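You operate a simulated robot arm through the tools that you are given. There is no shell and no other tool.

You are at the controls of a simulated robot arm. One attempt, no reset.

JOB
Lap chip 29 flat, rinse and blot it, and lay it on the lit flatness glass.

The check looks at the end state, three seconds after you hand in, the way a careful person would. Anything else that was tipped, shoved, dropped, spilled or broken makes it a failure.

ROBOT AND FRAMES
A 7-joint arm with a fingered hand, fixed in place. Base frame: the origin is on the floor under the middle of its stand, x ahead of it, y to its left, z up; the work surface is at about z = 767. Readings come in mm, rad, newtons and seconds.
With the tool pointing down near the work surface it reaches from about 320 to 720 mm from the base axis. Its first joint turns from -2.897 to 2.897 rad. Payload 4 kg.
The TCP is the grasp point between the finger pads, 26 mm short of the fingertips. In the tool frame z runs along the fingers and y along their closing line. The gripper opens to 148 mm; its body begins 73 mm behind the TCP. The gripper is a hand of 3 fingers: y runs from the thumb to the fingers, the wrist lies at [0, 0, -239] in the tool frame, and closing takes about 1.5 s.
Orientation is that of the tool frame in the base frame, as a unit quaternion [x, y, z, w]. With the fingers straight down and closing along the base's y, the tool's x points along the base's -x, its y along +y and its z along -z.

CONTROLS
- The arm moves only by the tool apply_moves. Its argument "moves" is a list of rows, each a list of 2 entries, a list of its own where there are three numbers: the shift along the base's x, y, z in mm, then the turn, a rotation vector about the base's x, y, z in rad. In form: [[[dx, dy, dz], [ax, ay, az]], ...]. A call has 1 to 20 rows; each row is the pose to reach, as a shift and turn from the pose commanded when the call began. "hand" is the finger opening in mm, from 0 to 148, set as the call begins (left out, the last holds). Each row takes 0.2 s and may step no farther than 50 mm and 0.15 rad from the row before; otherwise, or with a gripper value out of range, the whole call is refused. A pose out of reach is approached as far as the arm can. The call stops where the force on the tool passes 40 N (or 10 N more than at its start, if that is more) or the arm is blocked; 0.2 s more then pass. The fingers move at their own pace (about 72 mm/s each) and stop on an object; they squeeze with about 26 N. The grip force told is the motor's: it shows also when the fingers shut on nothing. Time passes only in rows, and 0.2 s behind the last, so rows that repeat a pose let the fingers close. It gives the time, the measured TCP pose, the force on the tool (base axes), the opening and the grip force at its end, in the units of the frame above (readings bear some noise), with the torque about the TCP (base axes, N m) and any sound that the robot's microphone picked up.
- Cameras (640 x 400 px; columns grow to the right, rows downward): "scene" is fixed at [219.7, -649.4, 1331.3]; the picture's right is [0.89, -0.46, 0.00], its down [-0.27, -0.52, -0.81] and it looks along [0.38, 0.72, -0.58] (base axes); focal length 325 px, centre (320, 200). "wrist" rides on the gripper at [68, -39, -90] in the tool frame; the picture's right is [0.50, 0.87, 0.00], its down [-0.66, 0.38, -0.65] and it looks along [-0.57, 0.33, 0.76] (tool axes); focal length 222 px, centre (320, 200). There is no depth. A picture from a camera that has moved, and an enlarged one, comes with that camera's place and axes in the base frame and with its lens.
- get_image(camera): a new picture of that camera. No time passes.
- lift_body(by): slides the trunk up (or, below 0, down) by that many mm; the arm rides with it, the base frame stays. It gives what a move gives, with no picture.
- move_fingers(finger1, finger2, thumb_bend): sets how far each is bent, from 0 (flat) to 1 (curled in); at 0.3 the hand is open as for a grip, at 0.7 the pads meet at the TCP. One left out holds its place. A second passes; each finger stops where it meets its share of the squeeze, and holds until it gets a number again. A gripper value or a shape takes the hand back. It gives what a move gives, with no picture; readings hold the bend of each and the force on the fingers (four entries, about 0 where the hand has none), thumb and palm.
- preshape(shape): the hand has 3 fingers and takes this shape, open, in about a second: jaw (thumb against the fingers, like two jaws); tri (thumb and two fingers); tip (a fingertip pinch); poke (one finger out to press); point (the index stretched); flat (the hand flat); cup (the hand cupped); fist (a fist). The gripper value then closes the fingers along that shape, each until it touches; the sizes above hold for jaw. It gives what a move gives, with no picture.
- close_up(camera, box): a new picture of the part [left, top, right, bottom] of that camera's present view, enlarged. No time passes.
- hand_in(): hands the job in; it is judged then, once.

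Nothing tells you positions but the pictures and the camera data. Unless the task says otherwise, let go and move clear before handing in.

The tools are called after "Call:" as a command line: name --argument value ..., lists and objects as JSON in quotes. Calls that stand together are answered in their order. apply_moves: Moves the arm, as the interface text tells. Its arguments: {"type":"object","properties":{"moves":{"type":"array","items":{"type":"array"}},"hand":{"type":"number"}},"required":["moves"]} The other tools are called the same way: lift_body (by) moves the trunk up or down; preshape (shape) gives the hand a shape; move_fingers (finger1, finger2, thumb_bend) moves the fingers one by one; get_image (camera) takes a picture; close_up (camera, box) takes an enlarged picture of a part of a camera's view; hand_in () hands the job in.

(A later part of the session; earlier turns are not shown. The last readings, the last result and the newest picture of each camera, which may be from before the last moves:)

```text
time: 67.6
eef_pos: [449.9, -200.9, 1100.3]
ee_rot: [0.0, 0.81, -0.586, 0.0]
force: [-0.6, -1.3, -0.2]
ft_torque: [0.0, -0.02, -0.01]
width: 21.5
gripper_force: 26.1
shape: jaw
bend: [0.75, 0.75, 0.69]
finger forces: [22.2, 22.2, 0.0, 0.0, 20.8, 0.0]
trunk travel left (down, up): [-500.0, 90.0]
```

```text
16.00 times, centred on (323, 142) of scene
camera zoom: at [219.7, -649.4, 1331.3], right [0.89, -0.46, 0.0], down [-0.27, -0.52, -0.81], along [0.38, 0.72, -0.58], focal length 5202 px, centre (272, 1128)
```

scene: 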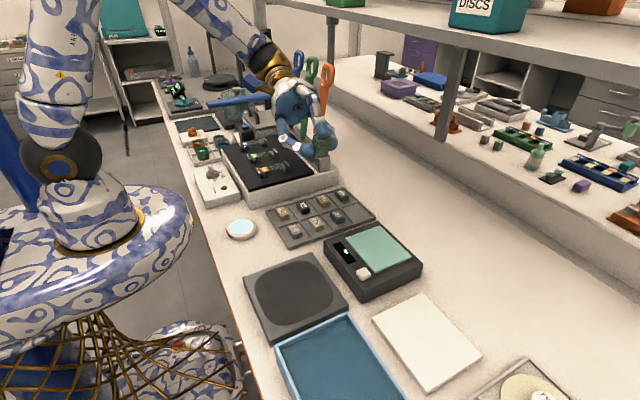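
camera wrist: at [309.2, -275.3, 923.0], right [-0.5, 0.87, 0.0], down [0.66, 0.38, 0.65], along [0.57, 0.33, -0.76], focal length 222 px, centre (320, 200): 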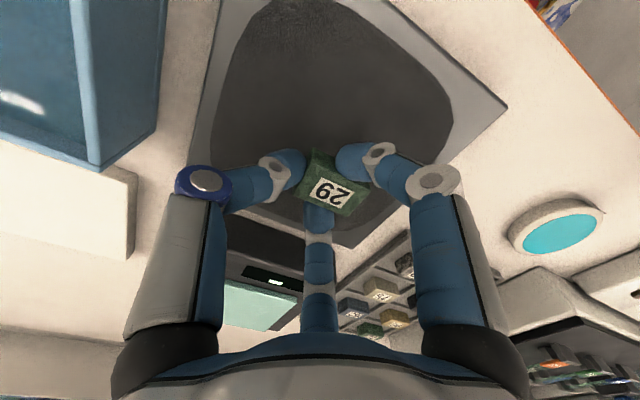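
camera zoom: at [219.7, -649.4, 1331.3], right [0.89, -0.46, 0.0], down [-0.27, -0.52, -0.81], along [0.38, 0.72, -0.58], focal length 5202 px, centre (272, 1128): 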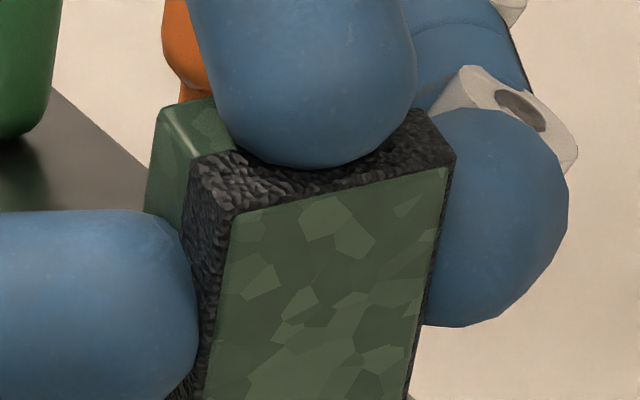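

The slurry coats the sides; the underside is clean-looking and the same shape, so I can't judge flatness from this alone. I'll go back for more lapping, re-gripping the chip a bit higher first.

Call:
apply_moves --moves '[[[0, 0, 0], [0.14, 0, 0]], [[0, 0, 0], [0.28, 0, 0]], [[0, 0, 0], [0.42, 0, 0]], [[0, 0, 0], [0.56, 0, 0]], [[-5, -3, -10], [0.7, 0, 0]], [[-15, -8, -35], [0.84, 0, 0]], [[-25, -13, -70], [0.98, 0, 0]], [[-35, -18, -110], [1.12, 0, 0]], [[-45, -23, -150], [1.25, 0, 0]], [[-55, -28, -190], [1.25, 0, 0]], [[-65, -33, -230], [1.25, 0, 0]], [[-72.5, -36, -260], [1.25, 0, 0]], [[-72.5, -36, -280], [1.25, 0, 0]], [[-72.5, -36, -286], [1.25, 0, 0]], [[-72.5, -36, -286], [1.25, 0, 0]]]'

Call:
apply_moves --moves '[[[0, 0, -2], [0, 0, 0]], [[0, 0, -4], [0, 0, 0]], [[0, 0, -5], [0, 0, 0]], [[0, 0, -5], [0, 0, 0]]]'

```text
time: 70.8
eef_pos: [376.0, -235.1, 813.9]
ee_rot: [0.0, 1.0, 0.0, 0.0]
force: [-0.2, -0.5, 0.0]
ft_torque: [0.01, 0.01, 0.01]
width: 21.2
gripper_force: 26.1
shape: jaw
bend: [0.75, 0.75, 0.71]
finger forces: [21.5, 21.7, 0.0, 0.0, 19.6, 0.0]
trunk travel left (down, up): [-500.0, 90.0]
```

```text
time: 71.8
eef_pos: [376.7, -235.4, 808.6]
ee_rot: [0.001, 1.0, 0.0, 0.0]
force: [-0.1, 0.7, 3.0]
ft_torque: [0.03, -0.02, -0.01]
width: 20.8
gripper_force: 25.7
shape: jaw
bend: [0.75, 0.75, 0.71]
finger forces: [21.8, 22.0, 0.1, 0.0, 20.2, 0.1]
trunk travel left (down, up): [-500.0, 90.0]
```

Call:
apply_moves --moves '[[[0, 0, 0.2], [0, 0, 0]], [[0, 0, 0.2], [0, 0, 0]], [[0, 0, 0.2], [0, 0, 0]], [[0, 2, 1], [0, 0, 0]], [[0, 3, 1.9], [0, 0, 0]], [[0, 3, 1.9], [0, 0, 0]]]' --hand 40

Call:
close_up --camera "wrist" --box '[250, 110, 390, 230]'

Call:
apply_moves --moves '[[[0, 0, 0], [0, 0, 0]], [[0, 0, 0], [0, 0, 0]], [[0, 0, 0], [0, 0, 0]], [[0, 0, 0], [0, 0, 0]], [[0, 0, 0], [0, 0, 0]]]' --hand 15

Call:
close_up --camera "wrist" --box '[250, 110, 390, 230]'

```text
time: 73.2
eef_pos: [377.3, -232.3, 811.9]
ee_rot: [0.0, 1.0, 0.001, -0.001]
force: [-0.3, -0.1, -0.7]
ft_torque: [-0.01, 0.01, -0.02]
width: 39.8
gripper_force: 0.1
shape: jaw
bend: [0.76, 0.76, 0.7]
finger forces: [0.0, 0.0, 0.1, 0.0, 0.0, 0.0]
trunk travel left (down, up): [-500.0, 90.0]
```

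```text
3.33 times, centred on (320, 170) of wrist
camera zoom: at [310.0, -269.5, 900.6], right [-0.5, 0.87, 0.0], down [0.66, 0.38, 0.65], along [0.57, 0.33, -0.76], focal length 740 px, centre (320, 300)
```

zoom: 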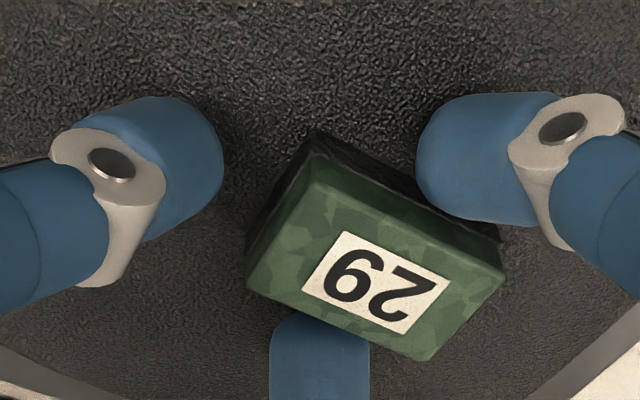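

```text
time: 74.4
eef_pos: [378.0, -233.0, 811.1]
ee_rot: [0.0, 1.0, 0.001, 0.0]
force: [0.2, 0.2, 0.1]
ft_torque: [-0.01, 0.03, -0.04]
width: 18.7
gripper_force: 26.4
shape: jaw
bend: [0.74, 0.74, 0.69]
finger forces: [21.2, 21.3, 0.0, 0.0, 21.9, 0.0]
trunk travel left (down, up): [-500.0, 90.0]
```

```text
3.33 times, centred on (320, 170) of wrist
camera zoom: at [310.1, -269.6, 900.6], right [-0.5, 0.87, 0.0], down [0.66, 0.38, 0.65], along [0.57, 0.33, -0.76], focal length 740 px, centre (320, 300)
```

zoom: 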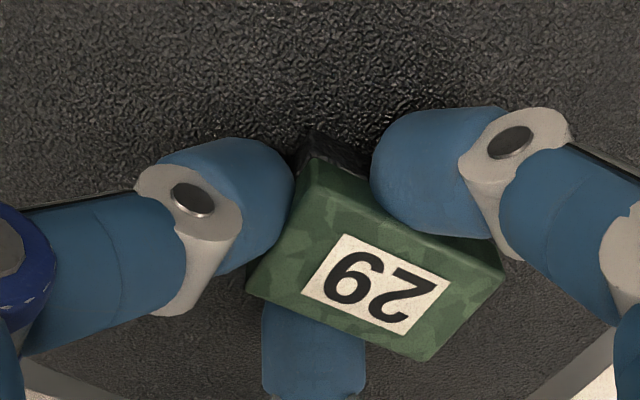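

Call:
apply_moves --moves '[[[0, 0, -0.4], [0, 0, 0]], [[0, 0, -0.8], [0, 0, 0]], [[0, 0, -0.8], [0, 0, 0]]]'

```text
time: 75.2
eef_pos: [377.2, -232.8, 809.1]
ee_rot: [0.001, 1.0, 0.0, 0.0]
force: [-0.1, -1.0, 2.4]
ft_torque: [0.01, 0.01, -0.03]
width: 18.8
gripper_force: 26.1
shape: jaw
bend: [0.74, 0.74, 0.7]
finger forces: [21.7, 21.8, 0.0, 0.0, 23.1, 0.1]
trunk travel left (down, up): [-500.0, 90.0]
```

Call:
apply_moves --moves '[[[11.7, 5, -0.4], [0, 0, 0]], [[22.3, 13, -0.4], [0, 0, 0]], [[30.7, 13, -0.4], [0, 0, 0]], [[36.1, 5, -0.4], [0, 0, 0]], [[38, -9, -0.4], [0, 0, 0]], [[36.1, -23, -0.4], [0, 0, 0]], [[30.7, -32, -0.4], [0, 0, 0]], [[22.3, -32, -0.4], [0, 0, 0]], [[11.7, -23, -0.4], [0, 0, 0]], [[0, -9, -0.4], [0, 0, 0]], [[-11.7, 5, -0.4], [0, 0, 0]], [[-22.3, 13, -0.4], [0, 0, 0]], [[-30.7, 13, -0.4], [0, 0, 0]], [[-36.1, 5, -0.4], [0, 0, 0]], [[-38, -9, -0.4], [0, 0, 0]], [[-36.1, -23, -0.4], [0, 0, 0]], [[-30.7, -32, -0.4], [0, 0, 0]], [[-22.3, -32, -0.4], [0, 0, 0]], [[-11.7, -23, -0.4], [0, 0, 0]], [[0, -9, -0.4], [0, 0, 0]]]'

```text
time: 79.4
eef_pos: [376.2, -241.2, 809.4]
ee_rot: [0.0, 1.0, 0.0, 0.0]
force: [-0.4, -0.6, 2.1]
ft_torque: [0.04, -0.03, -0.03]
width: 19.3
gripper_force: 26.4
shape: jaw
bend: [0.75, 0.75, 0.71]
finger forces: [23.0, 23.4, 0.1, 0.0, 23.4, 0.0]
trunk travel left (down, up): [-500.0, 90.0]
```

Call:
apply_moves --moves '[[[-11.7, 14, -0.5], [0, 0, 0]], [[-22.3, 22, -0.5], [0, 0, 0]], [[-30.7, 22, -0.5], [0, 0, 0]], [[-36.1, 14, -0.5], [0, 0, 0]], [[-38, 0, -0.5], [0, 0, 0]], [[-36.1, -14, -0.5], [0, 0, 0]], [[-30.7, -23, -0.5], [0, 0, 0]], [[-22.3, -23, -0.5], [0, 0, 0]], [[-11.7, -14, -0.5], [0, 0, 0]], [[0, 0, -0.5], [0, 0, 0]], [[11.7, 14, -0.5], [0, 0, 0]], [[22.3, 22, -0.5], [0, 0, 0]], [[30.7, 22, -0.5], [0, 0, 0]], [[36.1, 14, -0.5], [0, 0, 0]], [[38, 0, -0.5], [0, 0, 0]], [[36.1, -14, -0.5], [0, 0, 0]], [[30.7, -23, -0.5], [0, 0, 0]], [[22.3, -23, -0.5], [0, 0, 0]], [[11.7, -14, -0.5], [0, 0, 0]], [[0, 0, -0.5], [0, 0, 0]]]'

Call:
close_up --camera "wrist" --box '[250, 110, 390, 230]'

```text
time: 83.6
eef_pos: [375.0, -241.8, 807.7]
ee_rot: [0.0, 1.0, 0.0, 0.001]
force: [1.0, -2.3, 13.0]
ft_torque: [0.01, -0.15, -0.02]
width: 19.7
gripper_force: 26.0
shape: jaw
bend: [0.75, 0.75, 0.71]
finger forces: [21.9, 31.7, 0.1, 0.0, 26.9, 0.0]
trunk travel left (down, up): [-500.0, 90.0]
```

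```text
3.33 times, centred on (320, 170) of wrist
camera zoom: at [308.6, -278.6, 898.0], right [-0.5, 0.87, 0.0], down [0.66, 0.38, 0.65], along [0.57, 0.33, -0.76], focal length 740 px, centre (320, 300)
```

zoom: 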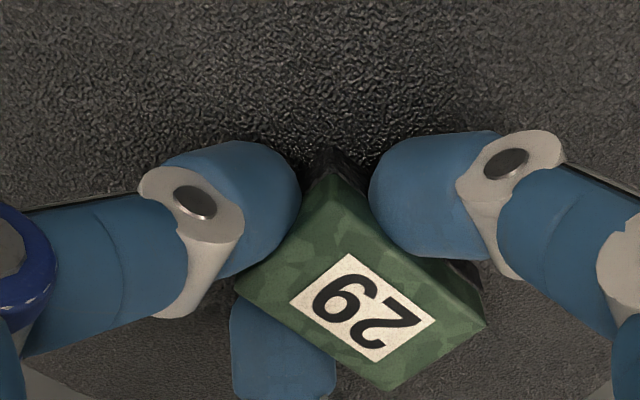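

The chip has yawed a bit in the grip. I'll set it down, open and look before re-gripping.

Call:
apply_moves --moves '[[[0, 0, 0.7], [0, 0, 0]], [[0, 0, 0.7], [0, 0, 0]]]'

Call:
apply_moves --moves '[[[0, 0, 0], [0, 0, 0]], [[0, 0, 0], [0, 0, 0]], [[0, 0, 0.5], [0, 0, 0]], [[0, 0, 1.0], [0, 0, 0]]]' --hand 44

Call:
close_up --camera "wrist" --box '[250, 110, 390, 230]'

Call:
close_up --camera "scene" --box '[250, 240, 340, 310]'

```text
time: 84.2
eef_pos: [376.6, -241.8, 807.9]
ee_rot: [0.0, 1.0, 0.001, 0.0]
force: [-0.1, 0.1, 0.8]
ft_torque: [0.01, 0.02, 0.04]
width: 19.2
gripper_force: 26.3
shape: jaw
bend: [0.75, 0.75, 0.71]
finger forces: [22.7, 24.0, 0.0, 0.0, 23.9, 0.1]
trunk travel left (down, up): [-500.0, 90.0]
```

```text
time: 85.2
eef_pos: [376.9, -242.1, 809.2]
ee_rot: [0.002, 1.0, 0.001, -0.001]
force: [0.2, 0.3, 0.4]
ft_torque: [0.0, 0.02, 0.01]
width: 43.9
gripper_force: 0.2
shape: jaw
bend: [0.77, 0.77, 0.7]
finger forces: [0.0, 0.0, 0.0, 0.1, 0.0, 0.1]
trunk travel left (down, up): [-500.0, 90.0]
```

```text
3.33 times, centred on (320, 170) of wrist
camera zoom: at [309.2, -278.8, 900.0], right [-0.5, 0.87, 0.0], down [0.66, 0.38, 0.65], along [0.57, 0.33, -0.76], focal length 740 px, centre (320, 300)
```

zoom: 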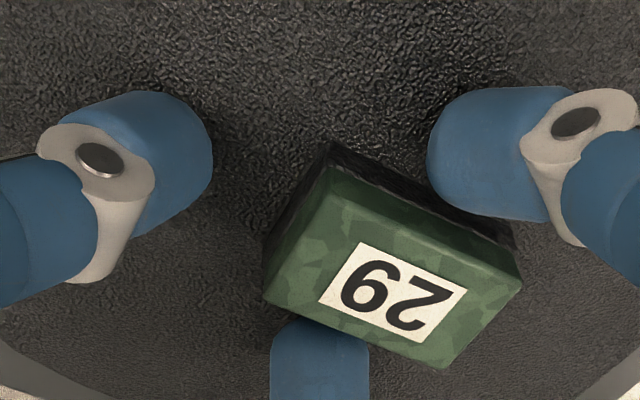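

```text
5.71 times, centred on (295, 275) of scene
camera zoom: at [219.7, -649.4, 1331.3], right [0.89, -0.46, 0.0], down [-0.27, -0.52, -0.81], along [0.38, 0.72, -0.58], focal length 1858 px, centre (463, -229)
```

zoom: 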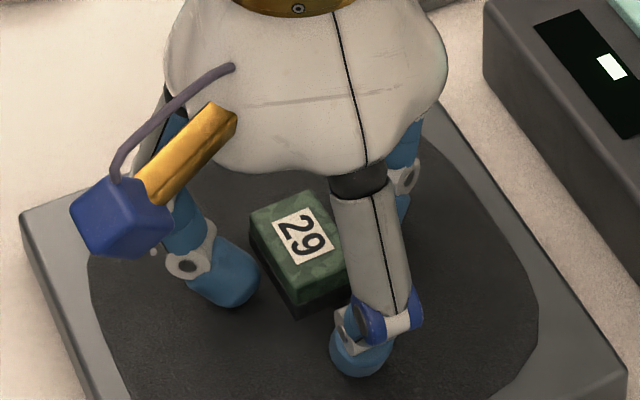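

Only slight yaw; the chip has walked +y within the hand. I'll recentre the hand on it and re-grip.

Call:
apply_moves --moves '[[[0, 4, 0.2], [0, 0, 0]], [[0, 8, 0.2], [0, 0, 0]], [[0, 8, 0.2], [0, 0, 0]]]'

Call:
apply_moves --moves '[[[0, 0, 0], [0, 0, 0]], [[0, 0, 0], [0, 0, 0]], [[0, 0, 0], [0, 0, 0]], [[0, 0, 0], [0, 0, 0]], [[0, 0, 0], [0, 0, 0]]]' --hand 20

Call:
close_up --camera "wrist" --box '[250, 110, 390, 230]'

```text
time: 86.0
eef_pos: [376.5, -234.1, 810.4]
ee_rot: [0.0, 1.0, -0.001, 0.0]
force: [-0.9, -0.2, 0.7]
ft_torque: [-0.01, -0.01, 0.04]
width: 43.9
gripper_force: 0.0
shape: jaw
bend: [0.77, 0.77, 0.7]
finger forces: [0.0, 0.0, 0.0, 0.1, 0.1, 0.0]
trunk travel left (down, up): [-500.0, 90.0]
```

```text
time: 87.2
eef_pos: [375.7, -234.5, 810.3]
ee_rot: [0.0, 1.0, -0.001, 0.0]
force: [0.6, -0.8, 0.2]
ft_torque: [-0.01, -0.01, 0.0]
width: 22.8
gripper_force: 25.5
shape: jaw
bend: [0.75, 0.75, 0.7]
finger forces: [20.5, 21.1, 0.0, 0.0, 22.4, 0.0]
trunk travel left (down, up): [-500.0, 90.0]
```

```text
3.33 times, centred on (320, 170) of wrist
camera zoom: at [309.4, -270.8, 899.9], right [-0.5, 0.87, 0.0], down [0.66, 0.38, 0.65], along [0.57, 0.33, -0.76], focal length 740 px, centre (320, 300)
```

zoom: 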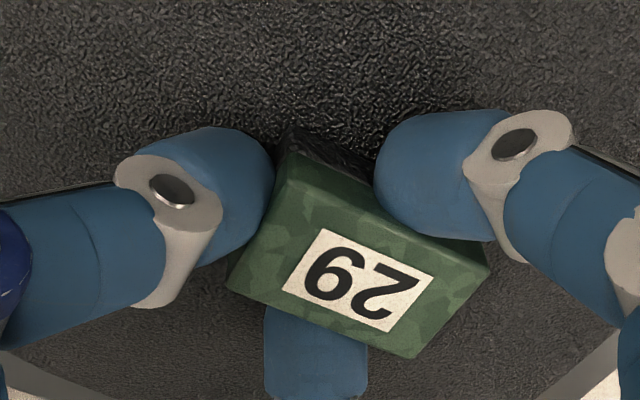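

Call:
apply_moves --moves '[[[0, 0, -0.7], [0, 0, 0]], [[0, 0, -1.3], [0, 0, 0]], [[0, 0, -1.3], [0, 0, 0]]]'

Call:
apply_moves --moves '[[[11.7, 10, 0], [0, 0, 0]], [[22.3, 18, 0], [0, 0, 0]], [[30.7, 18, 0], [0, 0, 0]], [[36.1, 10, 0], [0, 0, 0]], [[38, -4, 0], [0, 0, 0]], [[36.1, -18, 0], [0, 0, 0]], [[30.7, -27, 0], [0, 0, 0]], [[22.3, -27, 0], [0, 0, 0]], [[11.7, -18, 0], [0, 0, 0]], [[0, -4, 0], [0, 0, 0]], [[-11.7, 10, 0], [0, 0, 0]], [[-22.3, 18, 0], [0, 0, 0]], [[-30.7, 18, 0], [0, 0, 0]], [[-36.1, 10, 0], [0, 0, 0]], [[-38, -4, 0], [0, 0, 0]], [[-36.1, -18, 0], [0, 0, 0]], [[-30.7, -27, 0], [0, 0, 0]], [[-22.3, -27, 0], [0, 0, 0]], [[-11.7, -18, 0], [0, 0, 0]], [[0, -4, 0], [0, 0, 0]]]'

```text
time: 88.0
eef_pos: [376.7, -234.5, 808.3]
ee_rot: [0.0, 1.0, 0.0, 0.0]
force: [-0.7, -0.2, 1.4]
ft_torque: [0.06, -0.01, 0.0]
width: 23.0
gripper_force: 26.3
shape: jaw
bend: [0.75, 0.75, 0.7]
finger forces: [20.9, 21.4, 0.1, 0.0, 22.6, 0.0]
trunk travel left (down, up): [-500.0, 90.0]
```

```text
time: 92.2
eef_pos: [377.4, -238.4, 810.1]
ee_rot: [0.001, 1.0, 0.0, 0.0]
force: [0.5, 0.0, 1.5]
ft_torque: [0.02, 0.0, 0.0]
width: 22.7
gripper_force: 26.0
shape: jaw
bend: [0.75, 0.75, 0.7]
finger forces: [20.8, 21.5, 0.0, 0.0, 22.1, 0.0]
trunk travel left (down, up): [-500.0, 90.0]
```

Call:
apply_moves --moves '[[[-11.7, 14, -0.5], [0, 0, 0]], [[-22.3, 22, -0.5], [0, 0, 0]], [[-30.7, 22, -0.5], [0, 0, 0]], [[-36.1, 14, -0.5], [0, 0, 0]], [[-38, 0, -0.5], [0, 0, 0]], [[-36.1, -14, -0.5], [0, 0, 0]], [[-30.7, -23, -0.5], [0, 0, 0]], [[-22.3, -23, -0.5], [0, 0, 0]], [[-11.7, -14, -0.5], [0, 0, 0]], [[0, 0, -0.5], [0, 0, 0]], [[11.7, 14, -0.5], [0, 0, 0]], [[22.3, 22, -0.5], [0, 0, 0]], [[30.7, 22, -0.5], [0, 0, 0]], [[36.1, 14, -0.5], [0, 0, 0]], [[38, 0, -0.5], [0, 0, 0]], [[36.1, -14, -0.5], [0, 0, 0]], [[30.7, -23, -0.5], [0, 0, 0]], [[22.3, -23, -0.5], [0, 0, 0]], [[11.7, -14, -0.5], [0, 0, 0]], [[0, 0, -0.5], [0, 0, 0]]]'

Call:
apply_moves --moves '[[[0, 0, -0.3], [0, 0, 0]], [[0, 0, -0.3], [0, 0, 0]]]'

Call:
close_up --camera "wrist" --box '[250, 110, 390, 230]'

```text
time: 96.4
eef_pos: [375.8, -239.5, 808.6]
ee_rot: [0.001, 1.0, -0.002, 0.0]
force: [0.1, -0.8, 6.6]
ft_torque: [0.1, -0.02, -0.04]
width: 22.9
gripper_force: 26.1
shape: jaw
bend: [0.75, 0.75, 0.69]
finger forces: [22.2, 23.3, 0.0, 0.0, 23.1, 0.0]
trunk travel left (down, up): [-500.0, 90.0]
```

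```text
time: 97.0
eef_pos: [377.3, -239.7, 808.2]
ee_rot: [0.001, 1.0, -0.001, 0.001]
force: [0.5, -2.8, 14.0]
ft_torque: [-0.03, -0.04, 0.01]
width: 22.8
gripper_force: 25.9
shape: jaw
bend: [0.75, 0.75, 0.69]
finger forces: [24.2, 25.2, 0.1, 0.0, 26.0, 0.1]
trunk travel left (down, up): [-500.0, 90.0]
```

```text
3.33 times, centred on (320, 170) of wrist
camera zoom: at [309.0, -275.9, 898.0], right [-0.5, 0.87, 0.0], down [0.65, 0.38, 0.65], along [0.57, 0.33, -0.76], focal length 740 px, centre (320, 300)
```

zoom: 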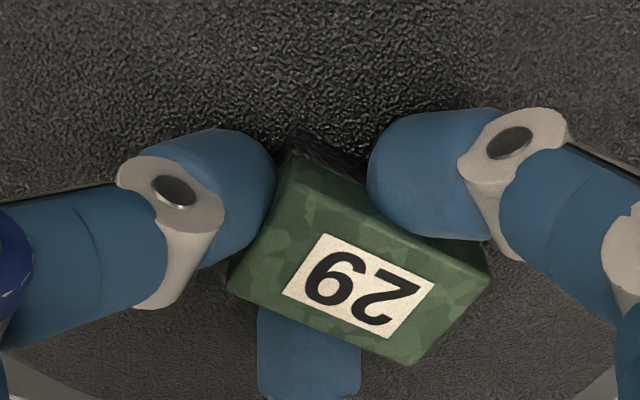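

Call:
apply_moves --moves '[[[11.7, 14, 0.2], [0, 0, 0]], [[22.3, 22, 0.2], [0, 0, 0]], [[30.7, 22, 0.2], [0, 0, 0]], [[36.1, 14, 0.2], [0, 0, 0]], [[38, 0, 0.2], [0, 0, 0]], [[36.1, -14, 0.2], [0, 0, 0]], [[30.7, -23, 0.2], [0, 0, 0]], [[22.3, -23, 0.2], [0, 0, 0]], [[11.7, -14, 0.2], [0, 0, 0]], [[0, 0, 0.2], [0, 0, 0]], [[-11.7, 14, 0.2], [0, 0, 0]], [[-22.3, 22, 0.2], [0, 0, 0]], [[-30.7, 22, 0.2], [0, 0, 0]], [[-36.1, 14, 0.2], [0, 0, 0]], [[-38, 0, 0.2], [0, 0, 0]], [[-36.1, -14, 0.2], [0, 0, 0]], [[-30.7, -23, 0.2], [0, 0, 0]], [[-22.3, -23, 0.2], [0, 0, 0]], [[-11.7, -14, 0.2], [0, 0, 0]], [[0, 0, 0.2], [0, 0, 0]]]'

Call:
close_up --camera "wrist" --box '[250, 110, 390, 230]'

```text
time: 101.2
eef_pos: [375.2, -238.3, 809.9]
ee_rot: [0.001, 1.0, 0.0, 0.0]
force: [-0.4, 0.2, -0.6]
ft_torque: [0.02, -0.01, -0.01]
width: 22.6
gripper_force: 25.5
shape: jaw
bend: [0.75, 0.75, 0.69]
finger forces: [21.7, 22.5, 0.0, 0.0, 21.7, 0.0]
trunk travel left (down, up): [-500.0, 90.0]
```

```text
3.33 times, centred on (320, 170) of wrist
camera zoom: at [308.0, -274.7, 899.8], right [-0.5, 0.87, 0.0], down [0.66, 0.38, 0.65], along [0.57, 0.33, -0.76], focal length 740 px, centre (320, 300)
```

zoom: 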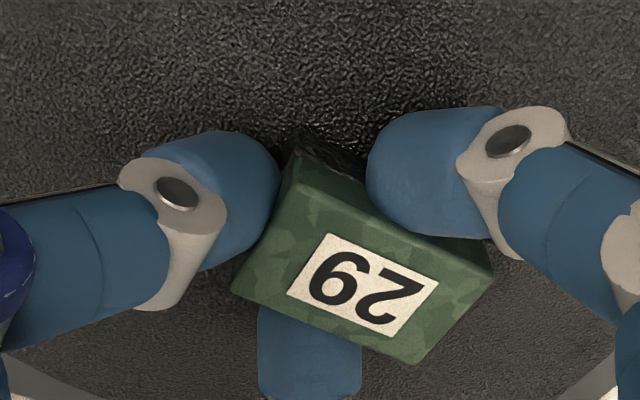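

The arm's height wanders ~1 mm, which explains the varying pressure. I'll run two more loops slightly deeper so pressure is maintained.

Call:
apply_moves --moves '[[[-11.7, 14, -0.5], [0, 0, 0]], [[-22.3, 22, -0.5], [0, 0, 0]], [[-30.7, 22, -0.5], [0, 0, 0]], [[-36.1, 14, -0.5], [0, 0, 0]], [[-38, 0, -0.5], [0, 0, 0]], [[-36.1, -14, -0.5], [0, 0, 0]], [[-30.7, -23, -0.5], [0, 0, 0]], [[-22.3, -23, -0.5], [0, 0, 0]], [[-11.7, -14, -0.5], [0, 0, 0]], [[0, 0, -0.5], [0, 0, 0]], [[11.7, 14, -0.5], [0, 0, 0]], [[22.3, 22, -0.5], [0, 0, 0]], [[30.7, 22, -0.5], [0, 0, 0]], [[36.1, 14, -0.5], [0, 0, 0]], [[38, 0, -0.5], [0, 0, 0]], [[36.1, -14, -0.5], [0, 0, 0]], [[30.7, -23, -0.5], [0, 0, 0]], [[22.3, -23, -0.5], [0, 0, 0]], [[11.7, -14, -0.5], [0, 0, 0]], [[0, 0, -0.5], [0, 0, 0]]]'

Call:
apply_moves --moves '[[[11.7, 14, -0.2], [0, 0, 0]], [[22.3, 22, -0.2], [0, 0, 0]], [[30.7, 22, -0.2], [0, 0, 0]], [[36.1, 14, -0.2], [0, 0, 0]], [[38, 0, -0.2], [0, 0, 0]], [[36.1, -14, -0.2], [0, 0, 0]], [[30.7, -23, -0.2], [0, 0, 0]], [[22.3, -23, -0.2], [0, 0, 0]], [[11.7, -14, -0.2], [0, 0, 0]], [[0, 0, -0.2], [0, 0, 0]], [[-11.7, 14, -0.2], [0, 0, 0]], [[-22.3, 22, -0.2], [0, 0, 0]], [[-30.7, 22, -0.2], [0, 0, 0]], [[-36.1, 14, -0.2], [0, 0, 0]], [[-38, 0, -0.2], [0, 0, 0]], [[-36.1, -14, -0.2], [0, 0, 0]], [[-30.7, -23, -0.2], [0, 0, 0]], [[-22.3, -23, -0.2], [0, 0, 0]], [[-11.7, -14, -0.2], [0, 0, 0]], [[0, 0, -0.2], [0, 0, 0]]]'

Call:
close_up --camera "wrist" --box '[250, 110, 390, 230]'

```text
time: 105.4
eef_pos: [375.8, -240.4, 808.0]
ee_rot: [0.001, 1.0, -0.001, -0.001]
force: [1.3, -2.5, 9.7]
ft_torque: [-0.05, -0.16, -0.06]
width: 23.2
gripper_force: 26.2
shape: jaw
bend: [0.75, 0.75, 0.69]
finger forces: [21.9, 31.9, 0.0, 0.0, 26.1, 0.0]
trunk travel left (down, up): [-500.0, 90.0]
```

```text
time: 109.6
eef_pos: [377.1, -237.7, 808.2]
ee_rot: [0.0, 1.0, 0.0, 0.0]
force: [0.5, 0.6, -0.7]
ft_torque: [0.01, -0.02, 0.03]
width: 22.5
gripper_force: 25.8
shape: jaw
bend: [0.75, 0.75, 0.71]
finger forces: [22.5, 23.7, 0.1, 0.0, 21.5, 0.0]
trunk travel left (down, up): [-500.0, 90.0]
```

```text
3.33 times, centred on (320, 170) of wrist
camera zoom: at [309.6, -275.3, 898.2], right [-0.5, 0.87, 0.0], down [0.66, 0.38, 0.65], along [0.57, 0.33, -0.76], focal length 740 px, centre (320, 300)
```

zoom: 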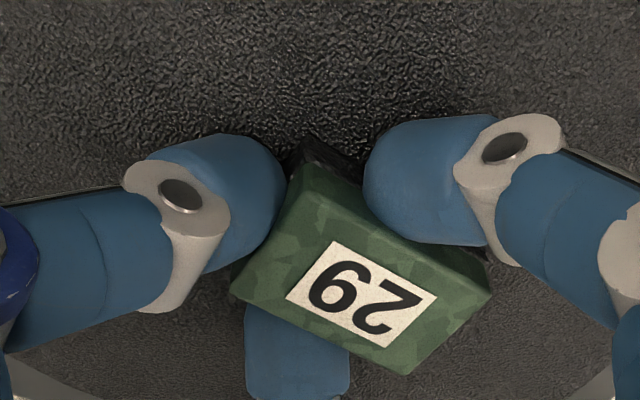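

Lapping is well covered now. I'll lift off and look at the basin before rinsing.

Call:
apply_moves --moves '[[[0, 0, 15], [0, 0, 0]], [[0, 0, 45], [0, 0, 0]], [[0, 0, 75], [0, 0, 0]], [[0, 0, 75], [0, 0, 0]]]'

Call:
close_up --camera "scene" --box '[260, 300, 420, 400]'

Call:
get_image --camera "wrist"

Call:
close_up --camera "scene" --box '[230, 180, 370, 330]'

```text
time: 110.6
eef_pos: [375.2, -236.0, 882.1]
ee_rot: [-0.001, 1.0, -0.001, 0.0]
force: [-0.1, -0.6, -0.4]
ft_torque: [0.01, -0.04, 0.03]
width: 22.7
gripper_force: 26.0
shape: jaw
bend: [0.75, 0.75, 0.71]
finger forces: [22.3, 23.4, 0.0, 0.0, 20.9, 0.0]
trunk travel left (down, up): [-500.0, 90.0]
```

```text
4.00 times, centred on (340, 350) of scene
camera zoom: at [219.7, -649.4, 1331.3], right [0.89, -0.46, 0.0], down [-0.27, -0.52, -0.81], along [0.38, 0.72, -0.58], focal length 1300 px, centre (240, -400)
```

zoom: 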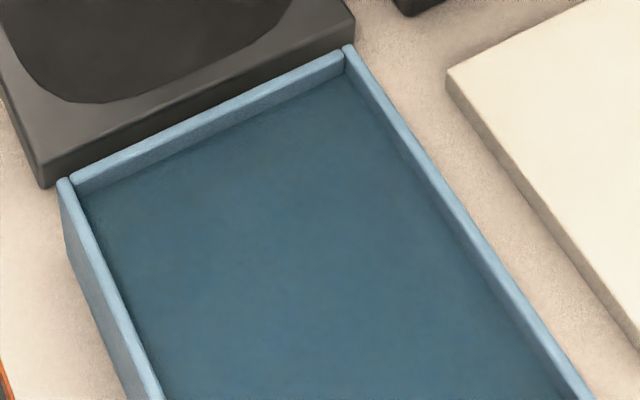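

```text
taken
camera wrist: at [309.7, -274.5, 972.5], right [-0.5, 0.87, 0.0], down [0.66, 0.38, 0.65], along [0.57, 0.33, -0.76], focal length 222 px, centre (320, 200)
```

wrist: 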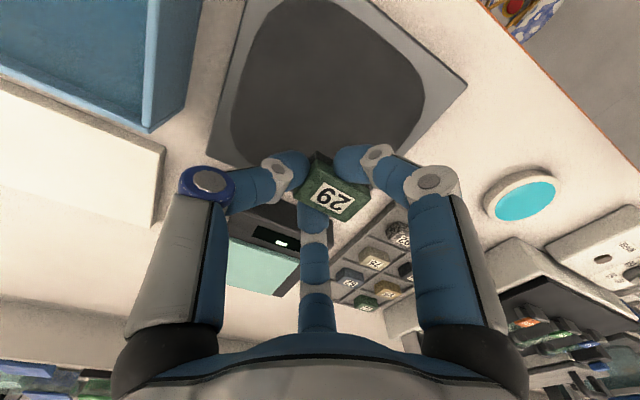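

```text
2.67 times, centred on (300, 255) of scene
camera zoom: at [219.7, -649.4, 1331.3], right [0.89, -0.46, 0.0], down [-0.27, -0.52, -0.81], along [0.38, 0.72, -0.58], focal length 867 px, centre (373, 53)
```

zoom: 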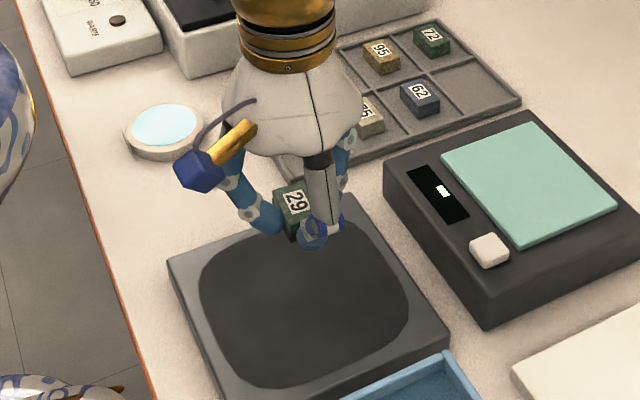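

The basin's rim is at about z 800, spanning x 299–441, y −340 to −515, with the water about 10 mm under the rim. I'll carry the chip over the basin's middle and check.

Call:
apply_moves --moves '[[[-2, -40, 0], [0, 0, 0]], [[-4, -80, 0], [0, 0, 0]], [[-6, -120, 0], [0, 0, 0]], [[-8, -160, 0], [0, 0, 0]], [[-8, -190, 0], [0, 0, 0]], [[-8, -192, -15], [0, 0, 0]], [[-8, -192, -30], [0, 0, 0]], [[-8, -192, -30], [0, 0, 0]]]'

Call:
get_image --camera "scene"

Call:
close_up --camera "scene" --box '[250, 250, 410, 400]'

Call:
get_image --camera "wrist"

```text
time: 112.4
eef_pos: [369.4, -430.7, 852.0]
ee_rot: [0.0, 1.0, 0.0, 0.0]
force: [-0.2, 0.6, -0.3]
ft_torque: [0.01, 0.0, 0.03]
width: 22.0
gripper_force: 26.1
shape: jaw
bend: [0.75, 0.75, 0.71]
finger forces: [21.9, 22.9, 0.0, 0.0, 20.5, 0.1]
trunk travel left (down, up): [-500.0, 90.0]
```

```text
taken
```

scene: 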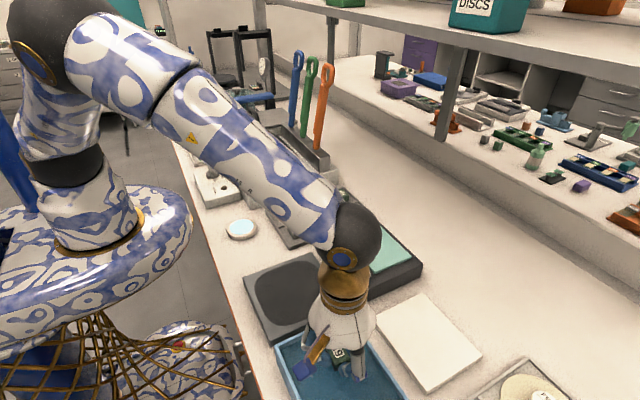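

```text
2.67 times, centred on (330, 325) of scene
camera zoom: at [219.7, -649.4, 1331.3], right [0.89, -0.46, 0.0], down [-0.27, -0.52, -0.81], along [0.38, 0.72, -0.58], focal length 867 px, centre (293, -133)
```

zoom: 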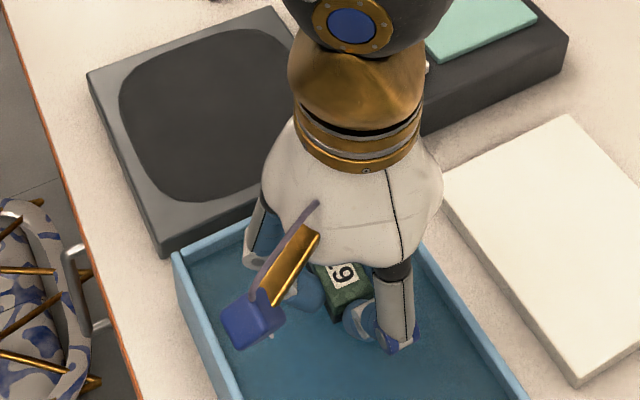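

```text
taken
camera wrist: at [301.7, -467.2, 942.1], right [-0.5, 0.87, 0.0], down [0.66, 0.38, 0.65], along [0.57, 0.33, -0.76], focal length 222 px, centre (320, 200)
```

wrist: 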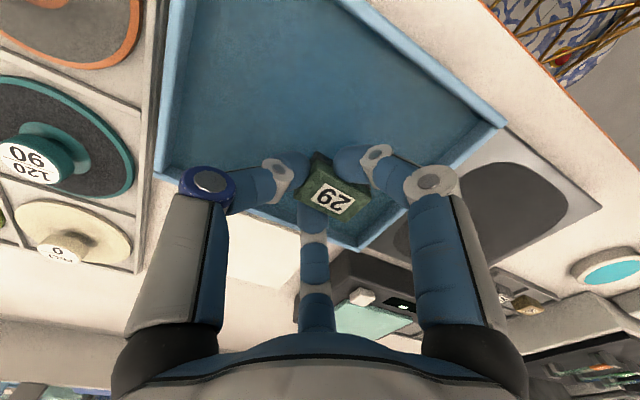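

Centred over the basin. Lowering the chip into the water.

Call:
apply_moves --moves '[[[0, 0, -10], [0, 0, 0]], [[0, 0, -20], [0, 0, 0]], [[0, 0, -30], [0, 0, 0]], [[0, 0, -38], [0, 0, 0]], [[0, 0, -44], [0, 0, 0]], [[0, 0, -48], [0, 0, 0]], [[0, 0, -48], [0, 0, 0]]]'

Call:
close_up --camera "scene" --box '[290, 310, 390, 400]'

Call:
get_image --camera "wrist"

```text
time: 114.0
eef_pos: [368.2, -430.2, 804.5]
ee_rot: [0.001, 1.0, 0.0, 0.001]
force: [0.9, 0.2, -0.4]
ft_torque: [-0.01, -0.01, -0.03]
width: 22.6
gripper_force: 26.2
shape: jaw
bend: [0.75, 0.75, 0.71]
finger forces: [22.0, 23.0, 0.0, 0.0, 20.5, 0.1]
trunk travel left (down, up): [-500.0, 90.0]
```

```text
4.44 times, centred on (340, 355) of scene
camera zoom: at [219.7, -649.4, 1331.3], right [0.89, -0.46, 0.0], down [-0.27, -0.52, -0.81], along [0.38, 0.72, -0.58], focal length 1445 px, centre (231, -489)
```

zoom: 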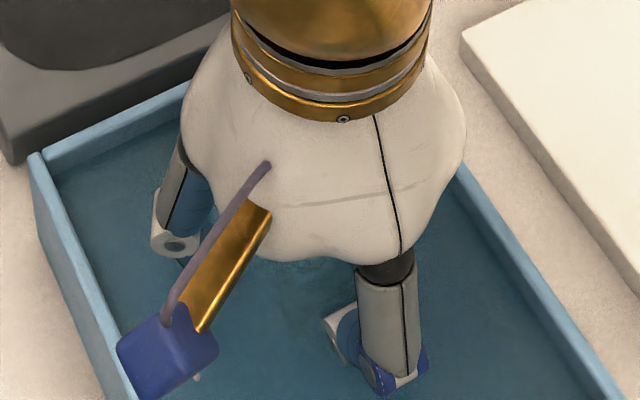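

```text
taken
camera wrist: at [301.6, -467.1, 894.2], right [-0.5, 0.87, 0.0], down [0.66, 0.38, 0.65], along [0.57, 0.33, -0.76], focal length 222 px, centre (320, 200)
```

wrist: 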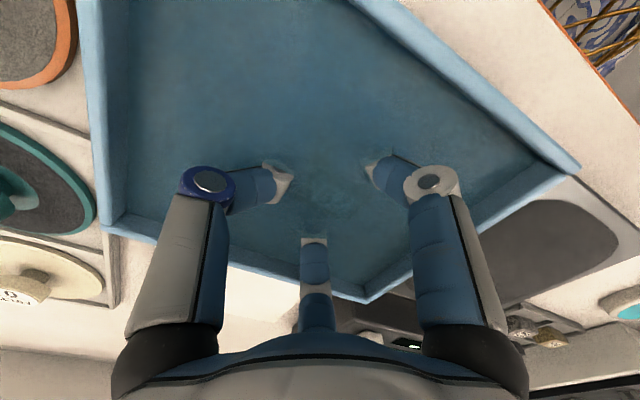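

The chip is fully under water. I'll swish it gently a few times.

Call:
apply_moves --moves '[[[7, 0, 0], [0, 0, 0]], [[14, 3, 0], [0, 0, 0]], [[14, 10, 0], [0, 0, 0]], [[7, 14, 0], [0, 0, 0]], [[-3, 14, 0], [0, 0, 0]], [[-12, 10, 0], [0, 0, 0]], [[-14, 2, 0], [0, 0, 0]], [[-12, -8, 0], [0, 0, 0]], [[-4, -14, 0], [0, 0, 0]], [[6, -14, 0], [0, 0, 0]], [[14, -8, 0], [0, 0, 0]], [[14, 2, 0], [0, 0, 0]], [[8, 10, 0], [0, 0, 0]], [[-2, 12, 0], [0, 0, 0]], [[-10, 8, 0], [0, 0, 0]], [[-12, -2, 0], [0, 0, 0]], [[-6, -8, 0], [0, 0, 0]], [[0, -4, 0], [0, 0, 0]], [[0, 0, 0], [0, 0, 0]], [[0, 0, 0], [0, 0, 0]]]'

Call:
apply_moves --moves '[[[0, 0, 6], [0, 0, 0]], [[0, 0, 14], [0, 0, 0]], [[0, 0, 24], [0, 0, 0]], [[0, 0, 36], [0, 0, 0]], [[0, 0, 50], [0, 0, 0]], [[0, 0, 64], [0, 0, 0]], [[0, 0, 80], [0, 0, 0]], [[0, 0, 80], [0, 0, 0]]]'

Call:
get_image --camera "wrist"

Call:
close_up --camera "wrist" --box '[250, 110, 390, 230]'

Call:
close_up --camera "scene" --box '[290, 280, 390, 370]'

```text
time: 118.2
eef_pos: [368.7, -429.7, 804.2]
ee_rot: [0.001, 1.0, 0.0, 0.0]
force: [-0.1, -1.3, 0.7]
ft_torque: [-0.02, -0.02, -0.02]
width: 22.0
gripper_force: 25.4
shape: jaw
bend: [0.75, 0.75, 0.71]
finger forces: [22.2, 24.1, 0.0, 0.0, 20.7, 0.0]
trunk travel left (down, up): [-500.0, 90.0]
```

```text
time: 120.0
eef_pos: [368.9, -429.6, 884.4]
ee_rot: [0.0, 1.0, 0.0, 0.0]
force: [-0.1, 0.3, -0.5]
ft_torque: [-0.02, 0.0, 0.0]
width: 22.2
gripper_force: 26.2
shape: jaw
bend: [0.75, 0.75, 0.71]
finger forces: [22.3, 23.9, 0.0, 0.0, 20.3, 0.0]
trunk travel left (down, up): [-500.0, 90.0]
```

```text
taken
camera wrist: at [301.8, -466.9, 973.0], right [-0.5, 0.87, 0.0], down [0.66, 0.38, 0.65], along [0.57, 0.33, -0.76], focal length 222 px, centre (320, 200)
```

wrist: 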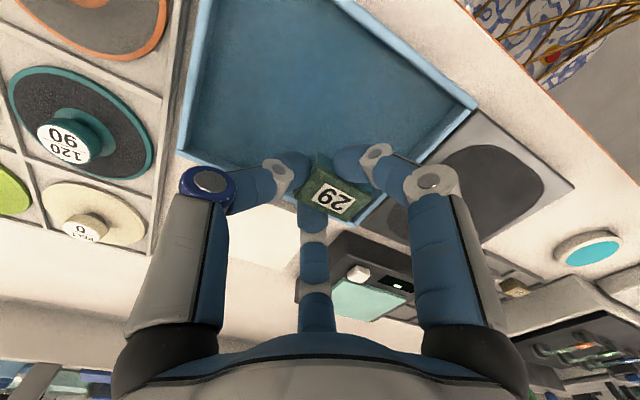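

```text
3.33 times, centred on (320, 170) of wrist
camera zoom: at [301.8, -466.9, 973.0], right [-0.5, 0.87, 0.0], down [0.66, 0.38, 0.65], along [0.57, 0.33, -0.76], focal length 740 px, centre (320, 300)
```

zoom: 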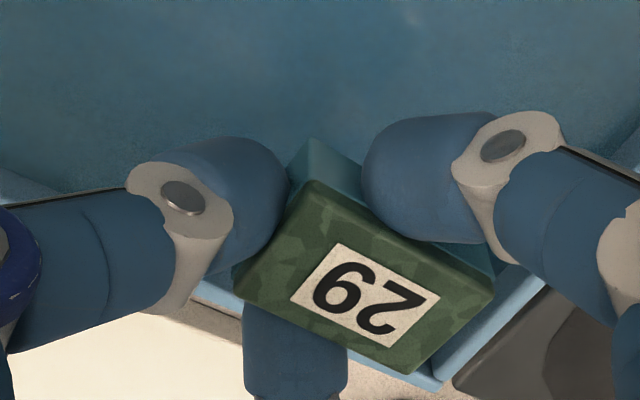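

```text
4.44 times, centred on (340, 325) of scene
camera zoom: at [219.7, -649.4, 1331.3], right [0.89, -0.46, 0.0], down [-0.27, -0.52, -0.81], along [0.38, 0.72, -0.58], focal length 1445 px, centre (231, -356)
```

zoom: 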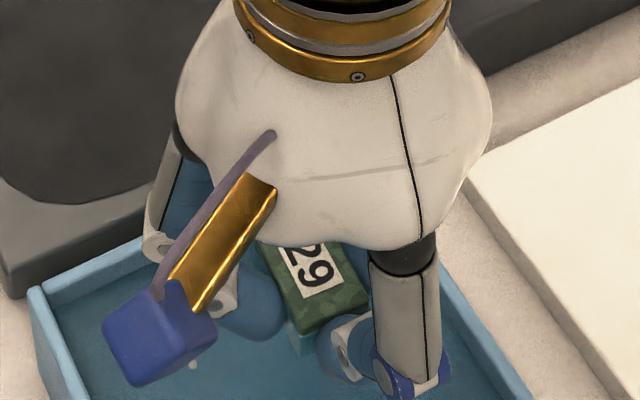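

The slurry is gone and a clear water film is left on the chip. Next: the white blotting pad (x 485–613, y −512 to −360); I'll bring the chip over its near area at about (520, −405).

Call:
apply_moves --moves '[[[38, 5, 0], [0, 0, 0]], [[76, 10, 0], [0, 0, 0]], [[114, 15, 0], [0, 0, 0]], [[152, 19, 0], [0, 0, 0]], [[154, 19, -20], [0, 0, 0]], [[154, 19, -40], [0, 0, 0]], [[154, 19, -55], [0, 0, 0]], [[154, 19, -65], [0, 0, 0]], [[154, 19, -65], [0, 0, 0]]]'

Call:
close_up --camera "scene" --box '[350, 240, 490, 360]'

Call:
get_image --camera "wrist"

```text
time: 122.0
eef_pos: [523.1, -410.6, 817.8]
ee_rot: [0.0, 1.0, 0.0, 0.0]
force: [-1.0, 0.9, -0.4]
ft_torque: [0.0, 0.02, 0.03]
width: 21.7
gripper_force: 25.7
shape: jaw
bend: [0.75, 0.75, 0.71]
finger forces: [22.1, 23.4, 0.0, 0.1, 19.7, 0.1]
trunk travel left (down, up): [-500.0, 90.0]
```

```text
3.33 times, centred on (420, 300) of scene
camera zoom: at [219.7, -649.4, 1331.3], right [0.89, -0.46, 0.0], down [-0.27, -0.52, -0.81], along [0.38, 0.72, -0.58], focal length 1084 px, centre (-13, -133)
```

zoom: 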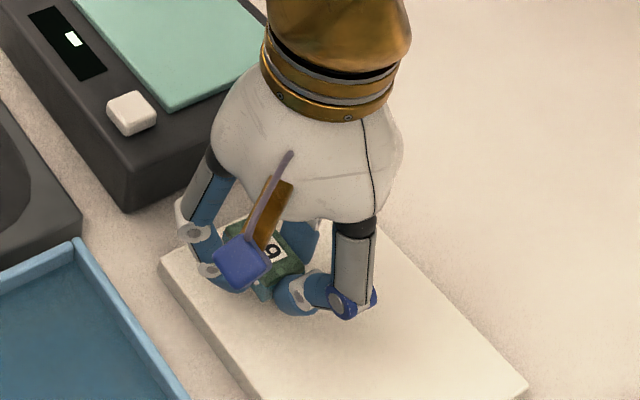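

```text
taken
camera wrist: at [455.9, -447.2, 908.0], right [-0.5, 0.87, 0.0], down [0.66, 0.38, 0.65], along [0.57, 0.33, -0.76], focal length 222 px, centre (320, 200)
```

wrist: 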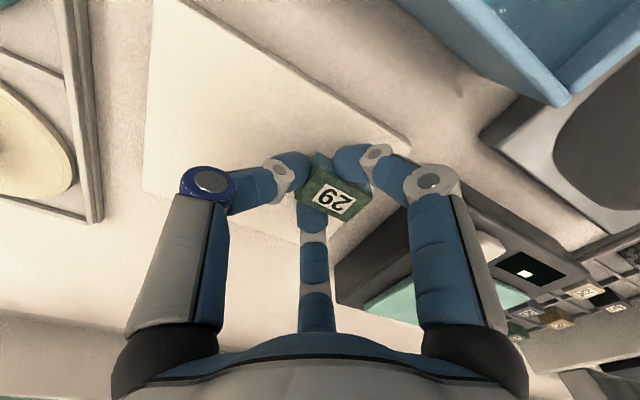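

Call:
apply_moves --moves '[[[0, 0, -5], [0, 0, 0]], [[0, 0, -10], [0, 0, 0]], [[0, 0, -13], [0, 0, 0]], [[0, 0, -13], [0, 0, 0]]]'

Call:
apply_moves --moves '[[[0, 0, -1], [0, 0, 0]], [[0, 0, -2], [0, 0, 0]], [[0, 0, -2], [0, 0, 0]]]'

```text
time: 123.0
eef_pos: [523.9, -410.2, 804.5]
ee_rot: [0.0, 1.0, 0.0, -0.001]
force: [-0.1, -0.2, -0.4]
ft_torque: [-0.03, 0.01, 0.02]
width: 21.8
gripper_force: 25.8
shape: jaw
bend: [0.75, 0.75, 0.71]
finger forces: [22.0, 23.3, 0.1, 0.0, 19.7, 0.1]
trunk travel left (down, up): [-500.0, 90.0]
```

```text
time: 123.8
eef_pos: [522.1, -410.3, 804.2]
ee_rot: [-0.001, 1.0, 0.0, 0.0]
force: [0.7, -0.4, -0.7]
ft_torque: [0.04, -0.03, 0.0]
width: 21.8
gripper_force: 25.7
shape: jaw
bend: [0.75, 0.75, 0.71]
finger forces: [22.0, 23.4, 0.1, 0.1, 19.7, 0.0]
trunk travel left (down, up): [-500.0, 90.0]
```

Call:
apply_moves --moves '[[[0, 0, -1], [0, 0, 0]], [[0, 0, -2], [0, 0, 0]], [[0, 0, -2], [0, 0, 0]]]'

Call:
close_up --camera "scene" --box '[390, 290, 440, 330]'

```text
time: 124.6
eef_pos: [521.7, -410.1, 802.1]
ee_rot: [-0.001, 1.0, 0.0, 0.0]
force: [0.1, 0.1, 1.6]
ft_torque: [0.06, -0.04, -0.02]
width: 21.8
gripper_force: 26.2
shape: jaw
bend: [0.75, 0.75, 0.71]
finger forces: [21.7, 23.7, 0.0, 0.0, 19.9, 0.1]
trunk travel left (down, up): [-500.0, 90.0]
```

```text
10.00 times, centred on (415, 310) of scene
camera zoom: at [219.7, -649.4, 1331.3], right [0.89, -0.46, 0.0], down [-0.27, -0.52, -0.81], along [0.38, 0.72, -0.58], focal length 3251 px, centre (-630, -900)
```

zoom: 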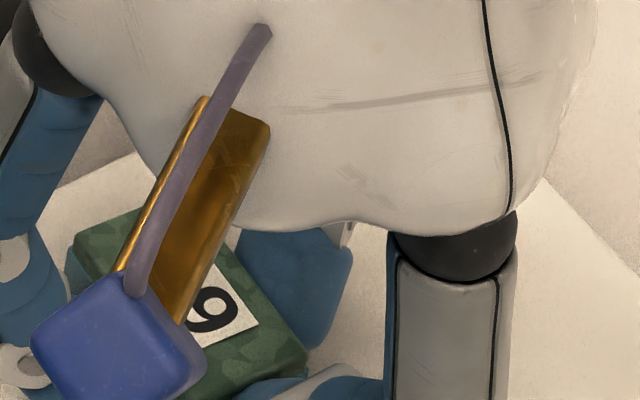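

Light contact with the pad. I'll press slightly and hold.

Call:
apply_moves --moves '[[[0, 0, -0.5], [0, 0, 0]], [[0, 0, -0.5], [0, 0, 0]], [[0, 0, -0.5], [0, 0, 0]], [[0, 0, -0.5], [0, 0, 0]], [[0, 0, -0.5], [0, 0, 0]], [[0, 0, -0.5], [0, 0, 0]], [[0, 0, -0.5], [0, 0, 0]], [[0, 0, -0.5], [0, 0, 0]], [[0, 0, -0.5], [0, 0, 0]], [[0, 0, -0.5], [0, 0, 0]]]'

Call:
apply_moves --moves '[[[0, 0, 5], [0, 0, 0]], [[0, 0, 15], [0, 0, 0]], [[0, 0, 30], [0, 0, 0]], [[0, 0, 30], [0, 0, 0]]]'

Call:
close_up --camera "wrist" --box '[250, 110, 390, 230]'

Call:
close_up --camera "scene" --box '[370, 260, 480, 350]'

```text
time: 126.8
eef_pos: [522.5, -410.9, 802.0]
ee_rot: [0.0, 1.0, 0.001, 0.0]
force: [0.2, -1.0, 3.7]
ft_torque: [0.07, -0.06, -0.02]
width: 21.9
gripper_force: 26.1
shape: jaw
bend: [0.75, 0.75, 0.71]
finger forces: [21.7, 25.7, 0.1, 0.1, 20.3, 0.0]
trunk travel left (down, up): [-500.0, 90.0]
```

```text
time: 127.8
eef_pos: [522.1, -412.0, 831.1]
ee_rot: [-0.001, 1.0, 0.0, -0.001]
force: [0.2, 0.4, -1.3]
ft_torque: [0.01, 0.02, 0.01]
width: 21.4
gripper_force: 25.9
shape: jaw
bend: [0.75, 0.75, 0.71]
finger forces: [21.7, 23.1, 0.1, 0.1, 19.7, 0.0]
trunk travel left (down, up): [-500.0, 90.0]
```

```text
3.33 times, centred on (320, 170) of wrist
camera zoom: at [455.1, -448.6, 920.9], right [-0.5, 0.87, 0.0], down [0.66, 0.38, 0.65], along [0.57, 0.33, -0.76], focal length 740 px, centre (320, 300)
```

zoom: 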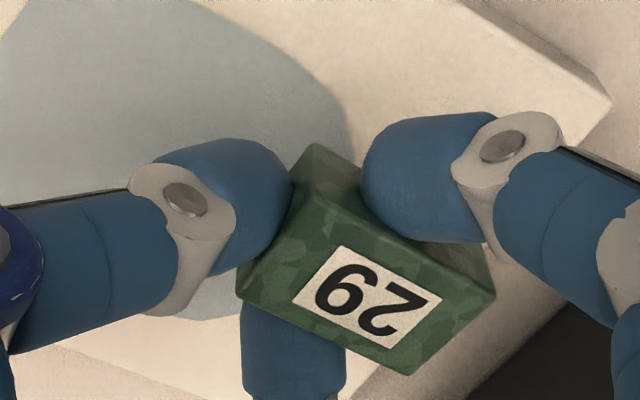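

```text
4.44 times, centred on (425, 305) of scene
camera zoom: at [219.7, -649.4, 1331.3], right [0.89, -0.46, 0.0], down [-0.27, -0.52, -0.81], along [0.38, 0.72, -0.58], focal length 1445 px, centre (-147, -267)
```

zoom: 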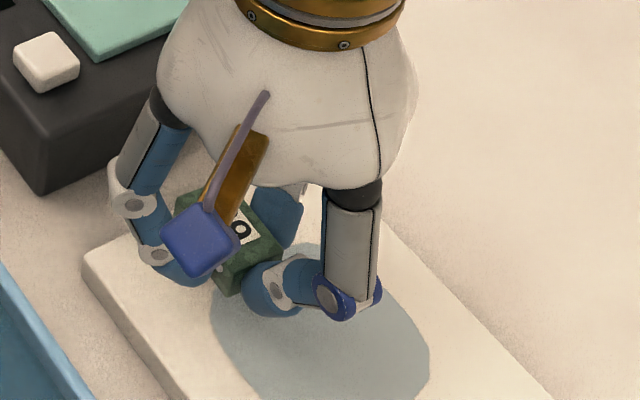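

The pad took up the water (wet patch) and the chip's film is gone. I'll check the underside once more in the tilted view before the glass.

Call:
apply_moves --moves '[[[0, 10, 40], [0, 0, 0]], [[-5, 30, 80], [0, 0, 0]], [[-15, 60, 115], [0, 0, 0]], [[-25, 95, 150], [-0.14, 0, 0]], [[-40, 130, 180], [-0.28, 0, 0]], [[-55, 165, 210], [-0.42, 0, 0]], [[-65, 190, 240], [-0.56, 0, 0]], [[-73.5, 211, 267], [-0.7, 0, 0]], [[-73.5, 211, 267], [-0.84, 0, 0]], [[-73.5, 211, 267], [-0.98, 0, 0]], [[-73.5, 211, 267], [-1.12, 0, 0]], [[-73.5, 211, 267], [-1.25, 0, 0]], [[-73.5, 211, 267], [-1.25, 0, 0]]]'

Call:
close_up --camera "scene" --box '[295, 120, 350, 165]'

Call:
close_up --camera "scene" --box '[310, 132, 336, 152]'

```text
refused: row 4 steps farther than a row can; nothing moved
```

```text
8.89 times, centred on (322, 142) of scene
camera zoom: at [219.7, -649.4, 1331.3], right [0.89, -0.46, 0.0], down [-0.27, -0.52, -0.81], along [0.38, 0.72, -0.58], focal length 2890 px, centre (298, 711)
```

zoom: 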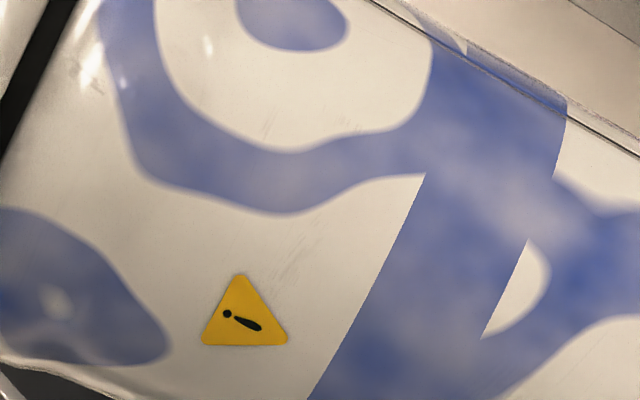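

```text
16.00 times, centred on (323, 142) of scene
camera zoom: at [219.7, -649.4, 1331.3], right [0.89, -0.46, 0.0], down [-0.27, -0.52, -0.81], along [0.38, 0.72, -0.58], focal length 5202 px, centre (272, 1128)
```

zoom: 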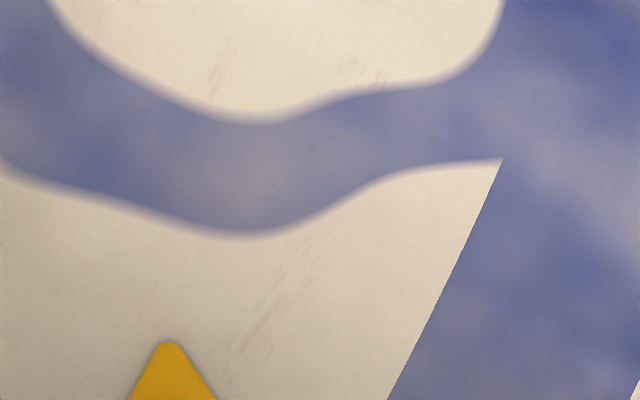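

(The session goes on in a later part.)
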